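You operate a simulated robot arm through the tools that you are given. There is no shell and no other tool. Be economical: measure what you need, move in short steps, check, and stop when the job is done.

You are at the controls of a simulated robot arm. One attempt, no reset.

Task
Take the clear tulip glass and put it on top of the clear goblet.

The check looks at the end state, three seconds after you hand in, the way a careful person would. Anything else that was tipped, shoved, dropped, spilled or broken makes it a failure.

Robot
A 6-joint arm with a two-finger parallel gripper, fixed in place. Base frame: the origin is at the foot of the arm, x ahead of it, y to its left, z up; the work surface is at about z = 780. Units: mm, degrees, N and s.
With the tool pointing down near the work surface it reaches from about 260 to 680 mm from the base axis. Its first joint turns from -66.0 to 66.0 degrees. Payload 2.9 kg.
The tool frame sits at the grasp point between the pads (the TCP): z along the fingers, y along the line on which they close. The tips reach 30 mm beyond it. The gripper opens to 110 mm. The fingers are 20 mm wide and 10 mm thick; the gripper's body (48 by 112 mm) begins 55 mm behind the TCP.
Orientation is that of the tool frame in the base frame, as a unit quaternion [x, y, z, w]. With the fingers straight down and closing along the base's y, the tool's x points along the base's -x, its y along +y and its z along -z.

Tools
- The arm moves only by the tool drive_tool. Its argument "deltas" is a list of rows, each a list of 7 numbers: the shift along the tool's x, y, z in mm, then the turn, a rotation vector about the tool's x, y, z in degrees, then the opening, from 0 (shut) to 1 (fully open). In form: [[x, y, z, ax, ay, az, fingers], ...]. A call has 1 to 12 rows; each row shifts and turns the commanded pose from where the row before left it, along the tool's axes as they then stand. Rows are played at 5 a second. More than 50 mm and 8.6 degrees between two rows, or a gripper value outside its range, and nothing of the call is played. A pose out of reach is approached as far as the arm can. The call stops where the force on the tool passes 40 N (or 10 N more than at its start, if that is more) or the arm is blocked; 0.2 s more then pass. The fingers move at their own pace (about 108 mm/s each) and stop on an object; they squeeze with about 31 N. The grip force told is the motor's: it shows also when the fingers shut on nothing. Time passes only in rows, and 0.2 s behind the last, so rows that do not move let the fingers close. The reply holds the time, the measured pose of the TCP, the force on the tool along the base axes, the opening and the grip force, in the units named above and with some noise.
- Cameras (640 x 400 px; columns grow to the right, rows downward): "scene" is fixed at [57.3, 416.3, 1390.3]; the picture's right is [-0.91, -0.41, 0.00], its down [-0.21, 0.48, -0.85] and it looks along [0.35, -0.78, -0.52] (base axes); focal length 310 px, centre (320, 200). "wrist" rides on the gripper at [-36, 0, -57] in the tool frame; the picture's right is [0.00, -1.00, 0.00], its down [0.97, 0.00, -0.24] and it looks along [0.24, 0.00, 0.97] (tool axes); focal length 218 px, centre (320, 200). There is no depth. A picture from a camera that has moved, and an enlarged one, comes with that camera's place and axes in the base frame and with its lens.
- grab_frame(camera): a new picture of that camera. The clock stands still meanwhile.
- zoom(camera, box): a new picture of the part [left, top, right, bottom] of that camera's present view, enlarged. The clock stands still meanwhile.
- finish_job(): hands the job in; it is judged then, once.

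Work in short steps. Places have to be worked out from the pictures, the camera data and where the tool is seen: move nearer, look again, correct. Check each grasp and each placing, and mend what went wrong. You have 90 turns and 42 pictures in all, those below and enlarged ones among them. Open the gripper and draw the arm clear of the work before you hand the job in, unless the task says otherwise; then end with one line.

The tools are called after "Call:" as name(argument=value, ...) on one line, values as JSON. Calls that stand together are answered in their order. drive_tool: Moves the arm, as the interface text tells. Its arguments: {"type":"object","properties":{"deltas":{"type":"array"}},"required":["deltas"]} The other tools are called the same way: grab_frame (camera) takes a picture; zoom (camera, box) takes an enlarged picture of a part of a camera's view; finish_job () hands the job in.

At the start:

```text
t: 0.0
tool_pos: [453.2, -166.9, 1191.1]
tool_rot: [0.0, 1.0, 0.001, 0.0]
ft_force: [0.0, -0.2, -1.3]
width: 109.8
gripper_force: 0.1
```

scene: 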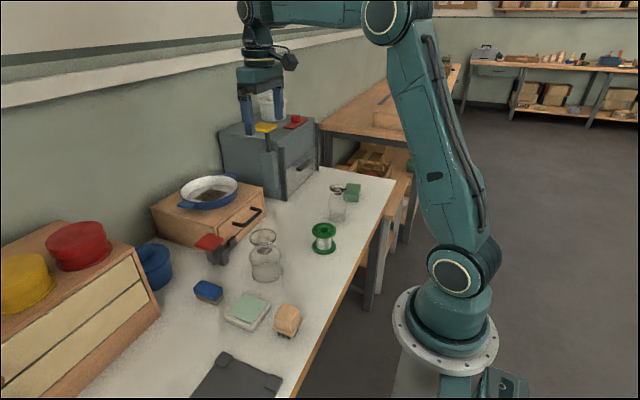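
wrist: 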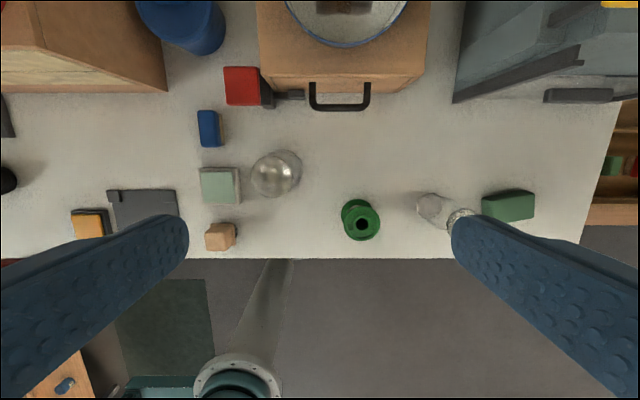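

I see several transparent objects: one near the middle, one near the spool, perhaps one on the grey box. I zoom to identify them.

Call:
zoom(camera="scene", box=[220, 160, 380, 300])

Call:
zoom(camera="scene", box=[220, 70, 340, 170])

Call:
zoom(camera="wrist", box=[200, 100, 560, 270])

```text
2.86 times, centred on (300, 230) of scene
camera zoom: at [57.3, 416.3, 1390.3], right [-0.91, -0.41, 0.0], down [-0.21, 0.48, -0.85], along [0.35, -0.78, -0.52], focal length 884 px, centre (377, 114)
```

zoom: 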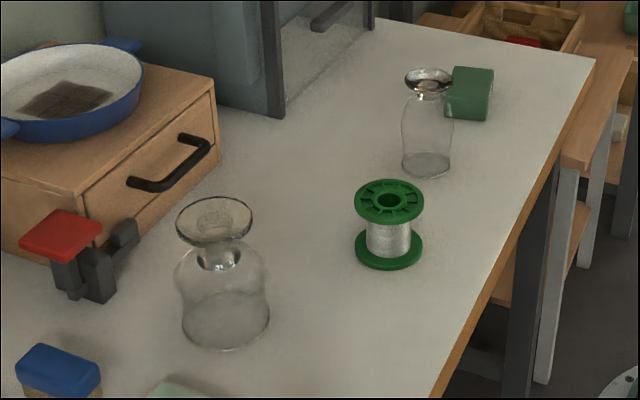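

```text
4.00 times, centred on (280, 120) of scene
camera zoom: at [57.3, 416.3, 1390.3], right [-0.91, -0.41, 0.0], down [-0.21, 0.48, -0.85], along [0.35, -0.78, -0.52], focal length 1238 px, centre (480, 520)
```

zoom: 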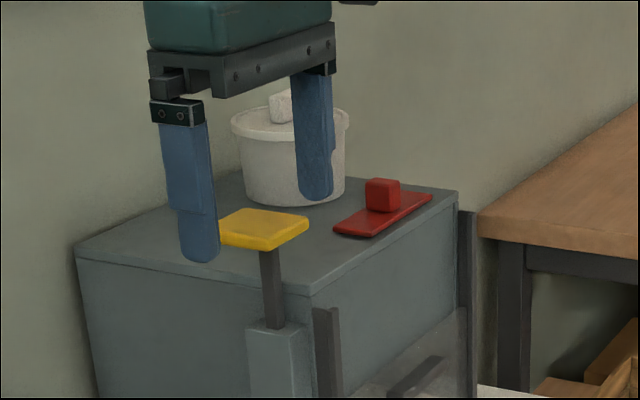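

```text
1.78 times, centred on (380, 185) of wrist
camera zoom: at [489.0, -166.8, 1248.1], right [0.0, -1.0, 0.0], down [-0.97, 0.0, 0.24], along [-0.24, 0.0, -0.97], focal length 388 px, centre (213, 227)
```

zoom: 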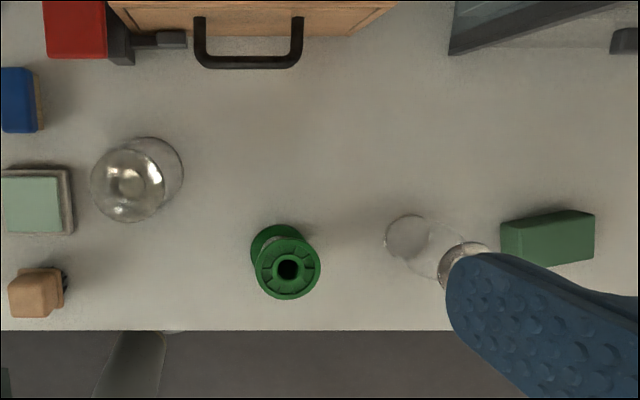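

Both glasses stand upside down. The tulip is at about (366, -415) and the goblet at about (444, -90), each roughly 115-120 tall. I zoom tighter to get the profiles.

Call:
zoom(camera="scene", box=[310, 172, 366, 228])

Call:
zoom(camera="scene", box=[235, 220, 299, 290])

```text
7.14 times, centred on (338, 200) of scene
camera zoom: at [57.3, 416.3, 1390.3], right [-0.91, -0.41, 0.0], down [-0.21, 0.48, -0.85], along [0.35, -0.78, -0.52], focal length 2211 px, centre (191, 200)
```

zoom: 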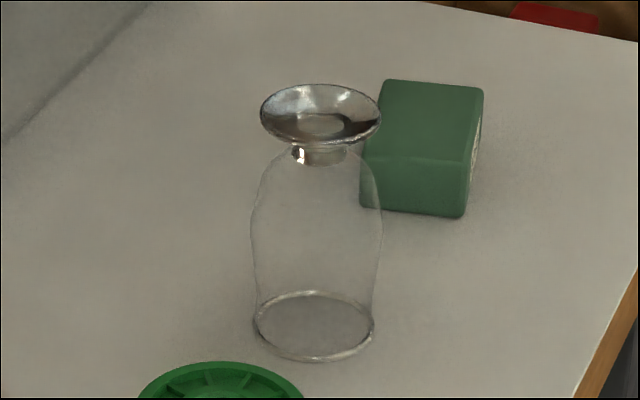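

```text
5.71 times, centred on (267, 255) of scene
camera zoom: at [57.3, 416.3, 1390.3], right [-0.91, -0.41, 0.0], down [-0.21, 0.48, -0.85], along [0.35, -0.78, -0.52], focal length 1769 px, centre (623, -114)
```

zoom: 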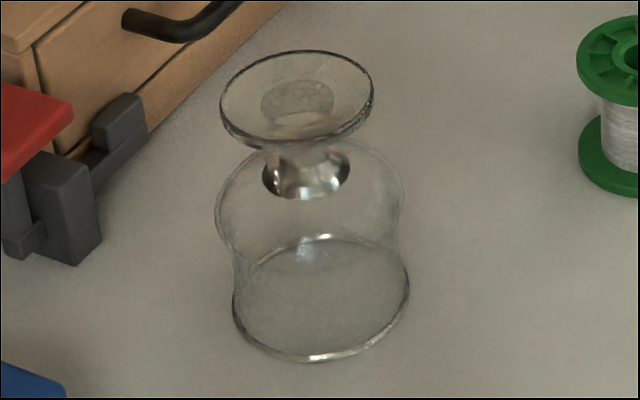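

The tulip's bowl is widest (~63 mm) at z≈836, and its foot (~56 mm, top at z≈898) is narrower, so a straight-down grasp with TCP at z≈855 works. I move above it and look.

Call:
drive_tool(deltas=[[14.5, -41.3, 0, 0, 0, 0, 1], [14.5, -41.3, 0, 0, 0, 0, 1], [14.5, -41.3, 0, 0, 0, 0, 1], [14.5, -41.3, 0, 0, 0, 0, 1], [14.5, -41.3, 0, 0, 0, 0, 1], [14.5, -41.3, 0, 0, 0, 0, 1], [0, 0, 45, 0, 0, 0, 1], [0, 0, 45, 0, 0, 0, 1], [0, 0, 45, 0, 0, 0, 1], [0, 0, 45, 0, 0, 0, 1], [0, 0, 0, 0, 0, 0, 1]])

Call:
grab_frame(camera="wrist")

Call:
grab_frame(camera="scene")

```text
t: 2.4
tool_pos: [367.0, -414.7, 1010.2]
tool_rot: [0.001, 1.0, -0.001, 0.0]
ft_force: [0.3, 0.2, -1.1]
width: 110.0
gripper_force: 0.0
```

```text
34 pictures are left
camera wrist: at [402.9, -414.3, 1066.9], right [0.0, -1.0, 0.0], down [-0.97, 0.0, 0.24], along [-0.24, 0.0, -0.97], focal length 218 px, centre (320, 200)
```

wrist: 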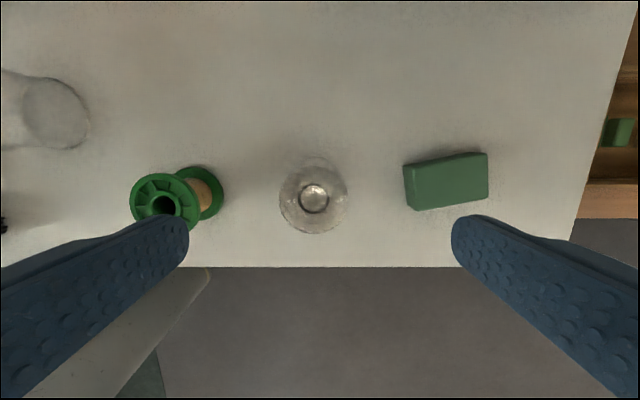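

```text
33 pictures are left
```

scene: 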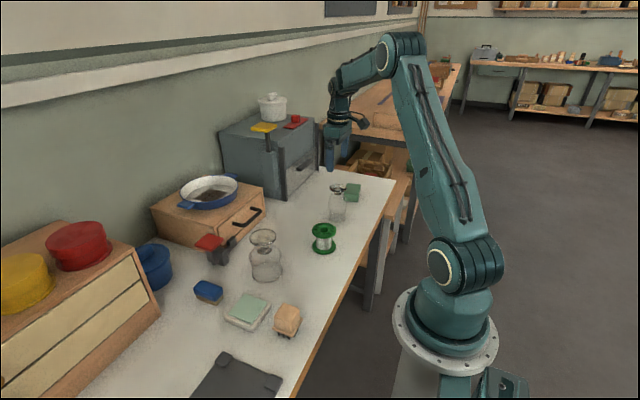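

The foot appears at about (361, -410). I zoom for a more precise centre.

Call:
zoom(camera="wrist", box=[264, 145, 376, 245])

```text
4.00 times, centred on (320, 195) of wrist
camera zoom: at [402.9, -414.3, 1066.9], right [0.0, -1.0, 0.0], down [-0.97, 0.0, 0.24], along [-0.24, 0.0, -0.97], focal length 873 px, centre (320, 220)
```

zoom: 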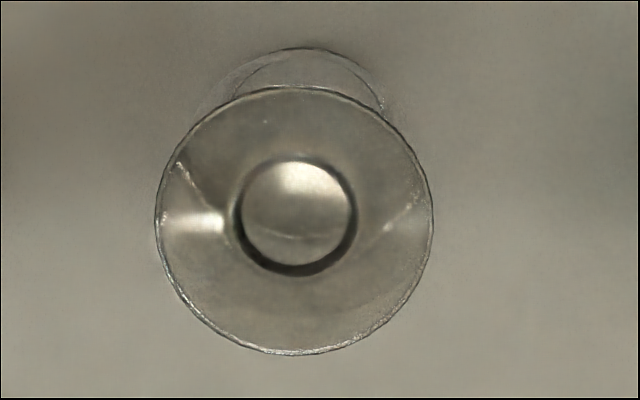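

The foot centre is at (361.1, -409.2). I correct and descend to z≈857 with the fingers straddling it.

Call:
drive_tool(deltas=[[6, 5.5, 0, 0, 0, 0, 1], [0, 0, 40, 0, 0, 0, 1], [0, 0, 40, 0, 0, 0, 1], [0, 0, 30, 0, 0, 0, 1], [0, 0, 22, 0, 0, 0, 1], [0, 0, 21, 0, 0, 0, 1], [0, 0, 0, 0, 0, 0, 1]])

Call:
zoom(camera="scene", box=[300, 150, 380, 230])

Call:
grab_frame(camera="wrist")

```text
t: 4.0
tool_pos: [359.4, -408.3, 859.0]
tool_rot: [0.0, 1.0, 0.0, 0.0]
ft_force: [0.0, 0.3, 0.4]
width: 109.7
gripper_force: 0.1
```

```text
5.00 times, centred on (340, 190) of scene
camera zoom: at [57.3, 416.3, 1390.3], right [-0.91, -0.41, 0.0], down [-0.21, 0.48, -0.85], along [0.35, -0.78, -0.52], focal length 1548 px, centre (220, 250)
```

zoom: 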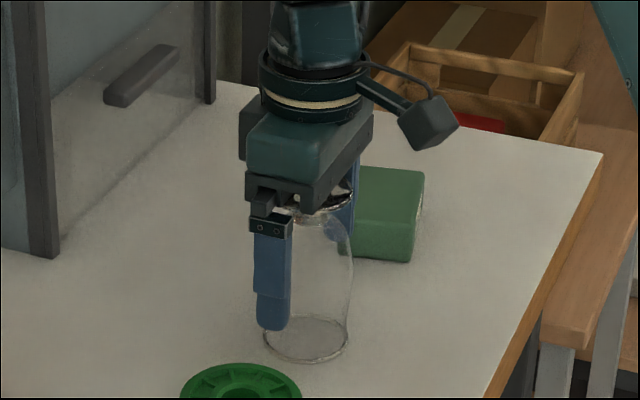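

```text
30 pictures are left
camera wrist: at [395.8, -407.9, 915.4], right [0.0, -1.0, 0.0], down [-0.97, 0.0, 0.24], along [-0.24, 0.0, -0.97], focal length 218 px, centre (320, 200)
```

wrist: 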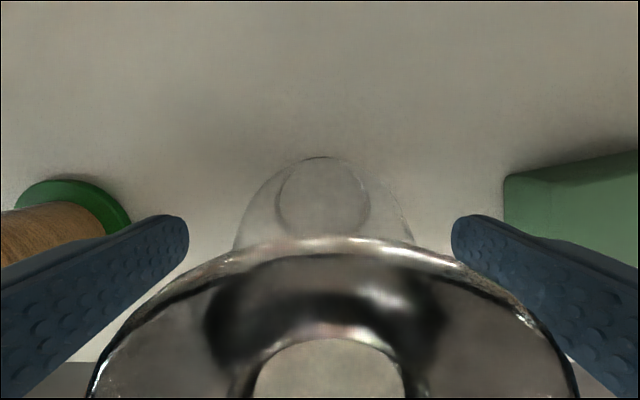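

The fingers straddle the bowl symmetrically. I close gently onto it in steps.

Call:
drive_tool(deltas=[[0, 0, 0, 0, 0, 0, 0.8], [0, 0, 0, 0, 0, 0, 0.68], [0, 0, 0, 0, 0, 0, 0.62], [0, 0, 0, 0, 0, 0, 0.57], [0, 0, 0, 0, 0, 0, 0.5], [0, 0, 0, 0, 0, 0, 0.4], [0, 0, 0, 0, 0, 0, 0.3]])

Call:
grab_frame(camera="wrist")

```text
t: 5.6
tool_pos: [360.3, -409.6, 860.3]
tool_rot: [0.001, 1.0, 0.001, 0.0]
ft_force: [-0.6, -0.7, 1.2]
width: 59.7
gripper_force: 30.9
```

```text
29 pictures are left
camera wrist: at [395.9, -408.0, 915.9], right [0.0, -1.0, 0.0], down [-0.97, 0.0, 0.24], along [-0.24, 0.0, -0.97], focal length 218 px, centre (320, 200)
```

wrist: 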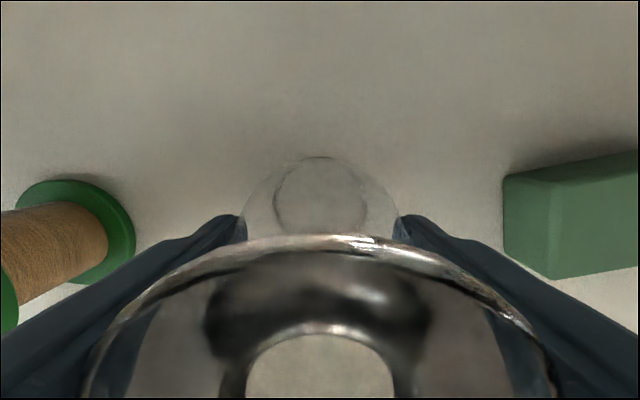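

Gripped at 59.7 mm with full force and still upright. I lift a little and check that it hangs level and does not slip.

Call:
drive_tool(deltas=[[0, 0, -10, 0, 0, 0, 0.3], [0, 0, -20, 0, 0, 0, 0.3], [0, 0, -30, 0, 0, 0, 0.3], [0, 0, -45, 0, 0, 0, 0.3], [0, 0, -45, 0, 0, 0, 0.3], [0, 0, -40, 0, 0, 0, 0.3], [0, 0, 0, 0, 0, 0, 0.3]])

Call:
zoom(camera="scene", box=[290, 90, 390, 190])

```text
t: 7.2
tool_pos: [360.6, -410.2, 1049.4]
tool_rot: [0.0, 1.0, 0.0, 0.001]
ft_force: [0.2, -0.4, -1.6]
width: 59.9
gripper_force: 31.2
```

```text
4.00 times, centred on (340, 140) of scene
camera zoom: at [57.3, 416.3, 1390.3], right [-0.91, -0.41, 0.0], down [-0.21, 0.48, -0.85], along [0.35, -0.78, -0.52], focal length 1238 px, centre (240, 440)
```

zoom: 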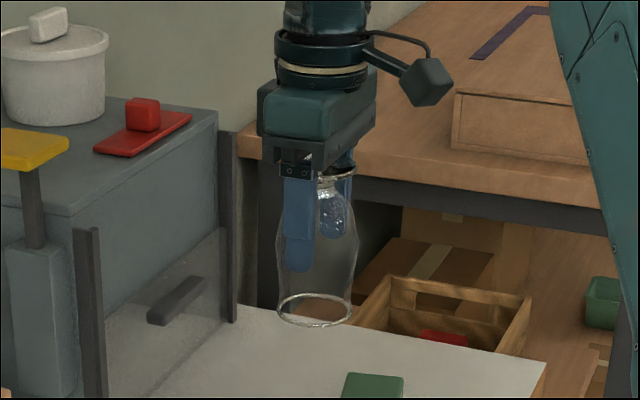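

The glass is held vertically and firmly. I travel toward the goblet and stop beside it to measure its foot with the wrist camera.

Call:
drive_tool(deltas=[[-4, 20, 0, 0, 0, 0, 0.3], [-7, 40, 0, 0, 0, 0, 0.3], [-7, 40, 0, 0, 0, 0, 0.3], [-7, 40, 0, 0, 0, 0, 0.3], [-7, 40, 0, 0, 0, 0, 0.3], [-7, 25, 0, 0, 0, 0, 0.3], [0, 15, 0, 0, 0, 0, 0.3], [0, 0, 0, 0, 0, 0, 0.3], [0, 0, 0, 0, 0, 0, 0.3]])

Call:
grab_frame(camera="wrist")

```text
t: 9.2
tool_pos: [398.9, -190.3, 1050.3]
tool_rot: [0.0, 1.0, 0.0, 0.0]
ft_force: [0.9, -0.3, -1.8]
width: 59.8
gripper_force: 31.3
```

```text
27 pictures are left
camera wrist: at [434.9, -189.7, 1106.1], right [0.0, -1.0, 0.0], down [-0.97, 0.0, 0.24], along [-0.24, 0.0, -0.97], focal length 218 px, centre (320, 200)
```

wrist: 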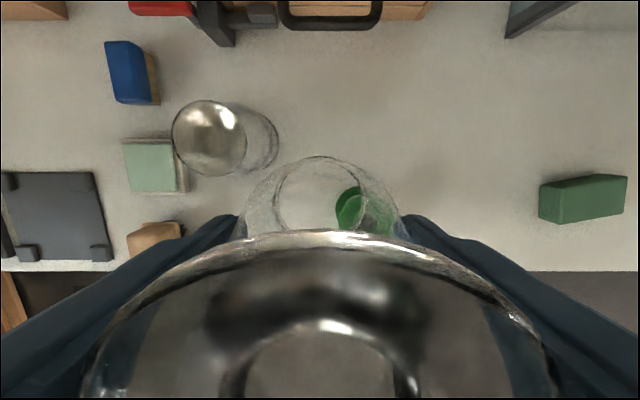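

Call:
zoom(camera="wrist", box=[160, 85, 300, 185])

```text
4.00 times, centred on (230, 135) of wrist
camera zoom: at [434.9, -189.7, 1106.1], right [0.0, -1.0, 0.0], down [-0.97, 0.0, 0.24], along [-0.24, 0.0, -0.97], focal length 873 px, centre (680, 460)
```

zoom: 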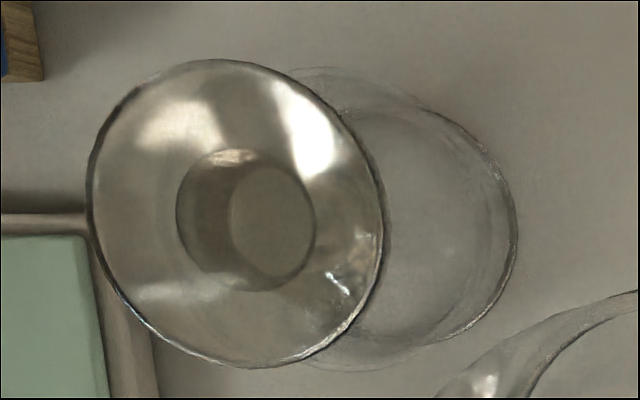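

I judge the goblet's foot to be at (442, -90), top z≈903, 67 wide. I move over it at this height (tulip rim at ~970) and check the alignment.

Call:
drive_tool(deltas=[[-8, 20, 0, 0, 0, 0, 0.3], [-13, 30, 0, 0, 0, 0, 0.3], [-13, 30, 0, 0, 0, 0, 0.3], [-8, 20, 0, 0, 0, 0, 0.3], [0, 0, 20, 0, 0, 0, 0.3], [0, 0, 20, 0, 0, 0, 0.3], [0, 0, 0, 0, 0, 0, 0.3], [0, 0, 0, 0, 0, 0, 0.3]])

Call:
zoom(camera="scene", box=[200, 160, 320, 290])

Call:
zoom(camera="wrist", box=[220, 130, 420, 250])

```text
t: 11.0
tool_pos: [442.3, -90.0, 1007.0]
tool_rot: [0.0, 1.0, 0.0, 0.0]
ft_force: [0.1, -0.4, -2.5]
width: 60.0
gripper_force: 31.1
```

```text
3.08 times, centred on (260, 225) of scene
camera zoom: at [57.3, 416.3, 1390.3], right [-0.91, -0.41, 0.0], down [-0.21, 0.48, -0.85], along [0.35, -0.78, -0.52], focal length 952 px, centre (505, 123)
```

zoom: 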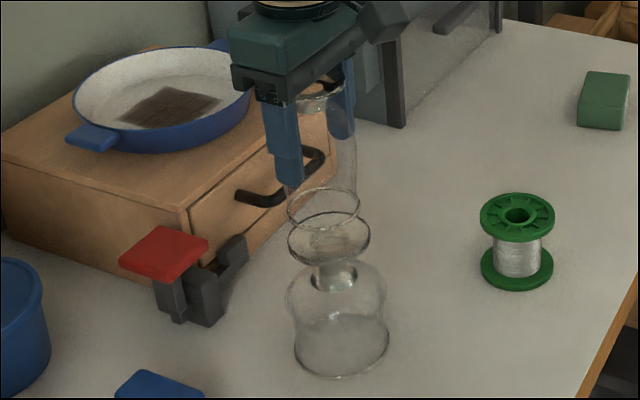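

```text
3.20 times, centred on (320, 190) of wrist
camera zoom: at [477.6, -89.1, 1064.2], right [0.0, -1.0, 0.0], down [-0.97, 0.0, 0.24], along [-0.24, 0.0, -0.97], focal length 698 px, centre (320, 232)
```

zoom: 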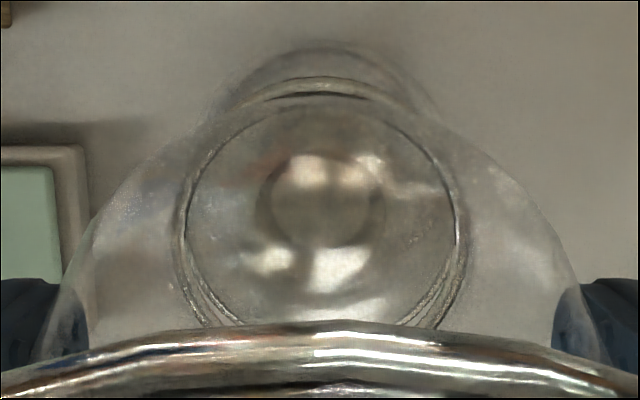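

Alignment is near. I zoom to compare the rim and foot centres precisely.

Call:
zoom(camera="wrist", box=[264, 145, 376, 240])

Call:
zoom(camera="scene", box=[245, 210, 285, 250])

```text
4.21 times, centred on (320, 192) of wrist
camera zoom: at [477.6, -89.1, 1064.2], right [0.0, -1.0, 0.0], down [-0.97, 0.0, 0.24], along [-0.24, 0.0, -0.97], focal length 919 px, centre (320, 232)
```

zoom: 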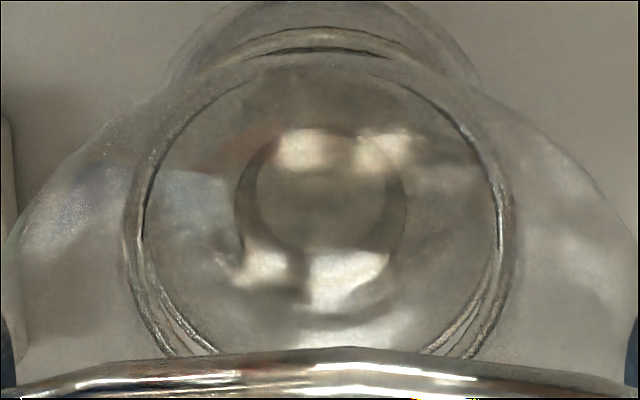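

```text
10.00 times, centred on (265, 230) of scene
camera zoom: at [57.3, 416.3, 1390.3], right [-0.91, -0.41, 0.0], down [-0.21, 0.48, -0.85], along [0.35, -0.78, -0.52], focal length 3096 px, centre (870, -100)
```

zoom: 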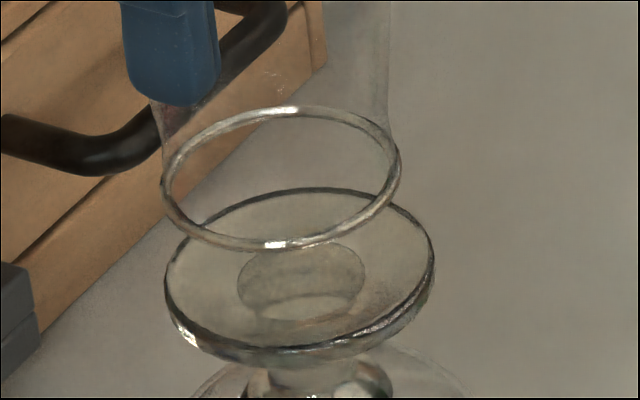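

In y the centres agree within 0.5 mm. In the scene view the rim sits about 2 mm too far in +x. I correct that and come down to ~6 mm above the foot.

Call:
drive_tool(deltas=[[2, 0, 0, 0, 0, 0, 0.3], [0, 0, 10, 0, 0, 0, 0.3], [0, 0, 10, 0, 0, 0, 0.3], [0, 0, 0, 0, 0, 0, 0.3], [0, 0, 0, 0, 0, 0, 0.3]])

Call:
zoom(camera="scene", box=[245, 210, 285, 250])

```text
t: 12.2
tool_pos: [439.1, -91.6, 988.7]
tool_rot: [0.0, 1.0, 0.0, 0.0]
ft_force: [1.1, -0.6, -1.3]
width: 59.7
gripper_force: 30.9
```

```text
10.00 times, centred on (265, 230) of scene
camera zoom: at [57.3, 416.3, 1390.3], right [-0.91, -0.41, 0.0], down [-0.21, 0.48, -0.85], along [0.35, -0.78, -0.52], focal length 3096 px, centre (870, -100)
```

zoom: 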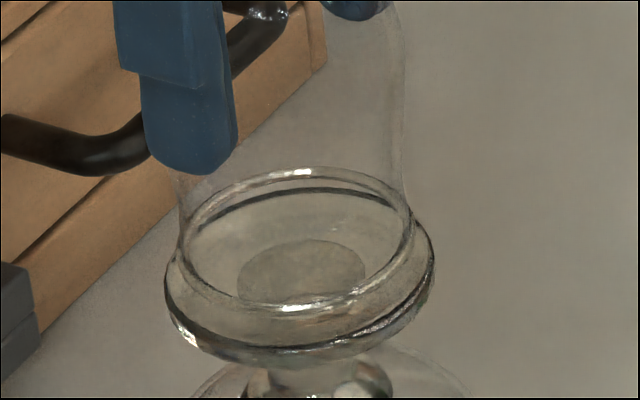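

Now laterally centred within ~0.3 mm with a gap of about 7-8 mm. I descend in small steps, watching the force.

Call:
drive_tool(deltas=[[0, 0, 2, 0, 0, 0, 0.3], [0, 0, 2, 0, 0, 0, 0.3], [0, 0, 1, 0, 0, 0, 0.3], [0, 0, 0, 0, 0, 0, 0.3]])

Call:
zoom(camera="scene", box=[245, 210, 285, 250])

```text
t: 13.2
tool_pos: [438.8, -89.6, 983.8]
tool_rot: [0.0, 1.0, 0.001, 0.001]
ft_force: [0.5, 0.2, -1.1]
width: 59.9
gripper_force: 30.8
```

```text
10.00 times, centred on (265, 230) of scene
camera zoom: at [57.3, 416.3, 1390.3], right [-0.91, -0.41, 0.0], down [-0.21, 0.48, -0.85], along [0.35, -0.78, -0.52], focal length 3096 px, centre (870, -100)
```

zoom: 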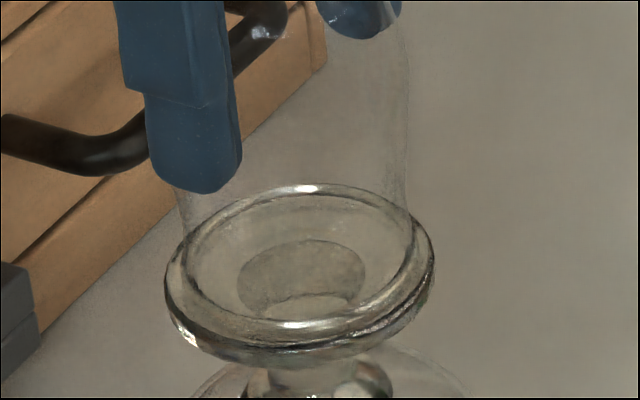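

Nearly touching and well centred. I go down 1 mm per call now.

Call:
drive_tool(deltas=[[0, 0, 0.5, 0, 0, 0, 0.3], [0, 0, 0.5, 0, 0, 0, 0.3], [0, 0, 0, 0, 0, 0, 0.3]])

Call:
drive_tool(deltas=[[0, 0, 0.5, 0, 0, 0, 0.3], [0, 0, 0.5, 0, 0, 0, 0.3], [0, 0, 0, 0, 0, 0, 0.3]])

```text
t: 14.0
tool_pos: [438.2, -90.4, 983.6]
tool_rot: [0.0, 1.0, 0.0, 0.0]
ft_force: [-2.8, -0.6, 7.5]
width: 59.8
gripper_force: 31.3
```

```text
t: 14.8
tool_pos: [439.2, -89.2, 982.6]
tool_rot: [0.0, 1.0, 0.0, 0.0]
ft_force: [-2.9, 1.4, 17.2]
width: 59.9
gripper_force: 30.4
```

Contact: force has risen to 17 N. I back up about 1.3 mm to relieve it and inspect.

Call:
drive_tool(deltas=[[0, 0, -0.7, 0, 0, 0, 0.3], [0, 0, -0.6, 0, 0, 0, 0.3], [0, 0, 0, 0, 0, 0, 0.3]])

Call:
zoom(camera="scene", box=[245, 210, 285, 250])

```text
t: 15.6
tool_pos: [438.5, -88.6, 983.1]
tool_rot: [0.0, 1.0, 0.001, 0.0]
ft_force: [1.8, -0.5, 3.1]
width: 59.6
gripper_force: 31.4
```

```text
10.00 times, centred on (265, 230) of scene
camera zoom: at [57.3, 416.3, 1390.3], right [-0.91, -0.41, 0.0], down [-0.21, 0.48, -0.85], along [0.35, -0.78, -0.52], focal length 3096 px, centre (870, -100)
```

zoom: 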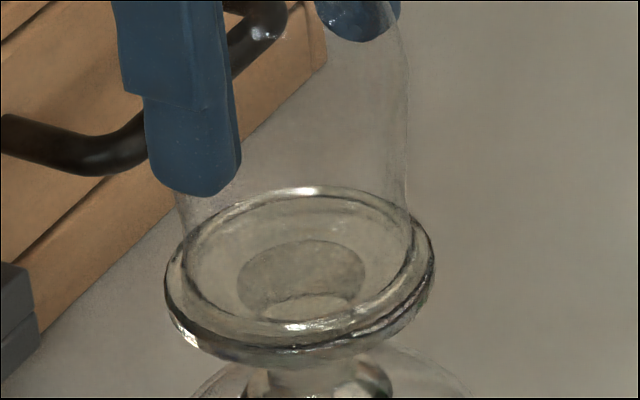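

The tulip's rim rests all round within the foot with light load. I open the fingers gradually.

Call:
drive_tool(deltas=[[0, 0, 0, 0, 0, 0, 0.53], [0, 0, 0, 0, 0, 0, 0.55], [0, 0, 0, 0, 0, 0, 0.57], [0, 0, 0, 0, 0, 0, 0.6], [0, 0, 0, 0, 0, 0, 0.65], [0, 0, 0, 0, 0, 0, 0.75], [0, 0, 0, 0, 0, 0, 0.9], [0, 0, 0, 0, 0, 0, 1], [0, 0, 0, 0, 0, 0, 1]])

Call:
zoom(camera="scene", box=[210, 170, 320, 290])

Call:
grab_frame(camera="wrist")

```text
t: 17.6
tool_pos: [439.2, -90.0, 983.8]
tool_rot: [0.0, 1.0, -0.001, 0.0]
ft_force: [-0.3, -0.4, -0.3]
width: 110.2
gripper_force: 0.0
```

```text
3.33 times, centred on (265, 230) of scene
camera zoom: at [57.3, 416.3, 1390.3], right [-0.91, -0.41, 0.0], down [-0.21, 0.48, -0.85], along [0.35, -0.78, -0.52], focal length 1032 px, centre (503, 100)
```

zoom: 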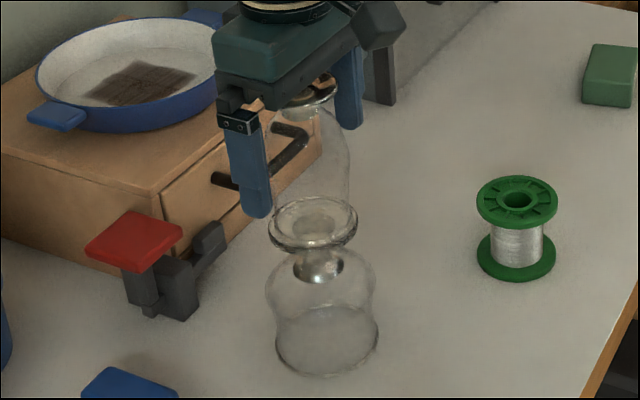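

```text
17 pictures are left
camera wrist: at [475.0, -88.8, 1039.8], right [0.0, -1.0, 0.0], down [-0.97, 0.0, 0.24], along [-0.24, 0.0, -0.97], focal length 218 px, centre (320, 200)
```

wrist: 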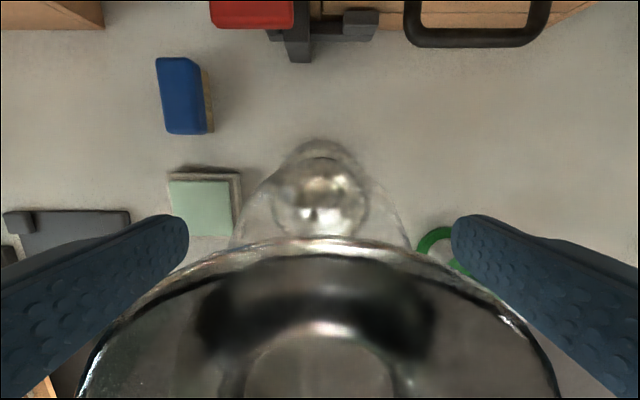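

The tulip stands freely and the fingers are fully open around it. I retract straight up.

Call:
drive_tool(deltas=[[0, 0, -10, 0, 0, 0, 1], [0, 0, -20, 0, 0, 0, 1], [0, 0, -35, 0, 0, 0, 1], [0, 0, -45, 0, 0, 0, 1], [0, 0, -45, 0, 0, 0, 1], [0, 0, -45, 0, 0, 0, 1], [0, 0, 0, 0, 0, 0, 1], [0, 0, 0, 0, 0, 0, 1]])

Call:
zoom(camera="scene", box=[190, 110, 350, 290])

```text
t: 19.4
tool_pos: [439.3, -88.7, 1186.1]
tool_rot: [0.0, 1.0, 0.0, 0.0]
ft_force: [-0.2, 0.9, 0.4]
width: 110.0
gripper_force: 0.1
```

```text
2.22 times, centred on (270, 200) of scene
camera zoom: at [57.3, 416.3, 1390.3], right [-0.91, -0.41, 0.0], down [-0.21, 0.48, -0.85], along [0.35, -0.78, -0.52], focal length 688 px, centre (431, 200)
```

zoom: 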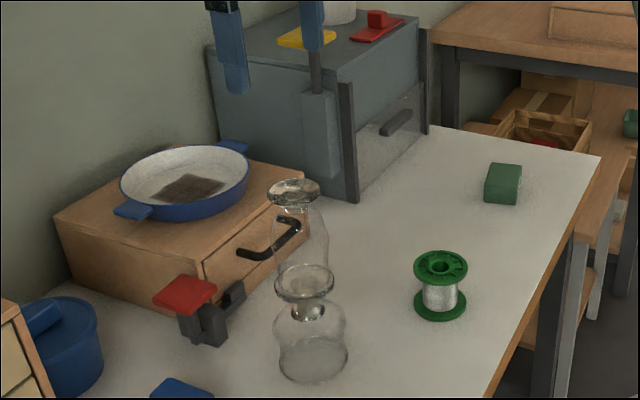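

The tulip stands upright and stable on the goblet, nothing else has moved, and the arm is clear. I hand in.

Call:
finish_job()

```text
The job is handed in.
```

The clear tulip glass now stands, still upside down as it was found, on the upturned foot of the clear goblet; nothing else was disturbed and the arm is clear.
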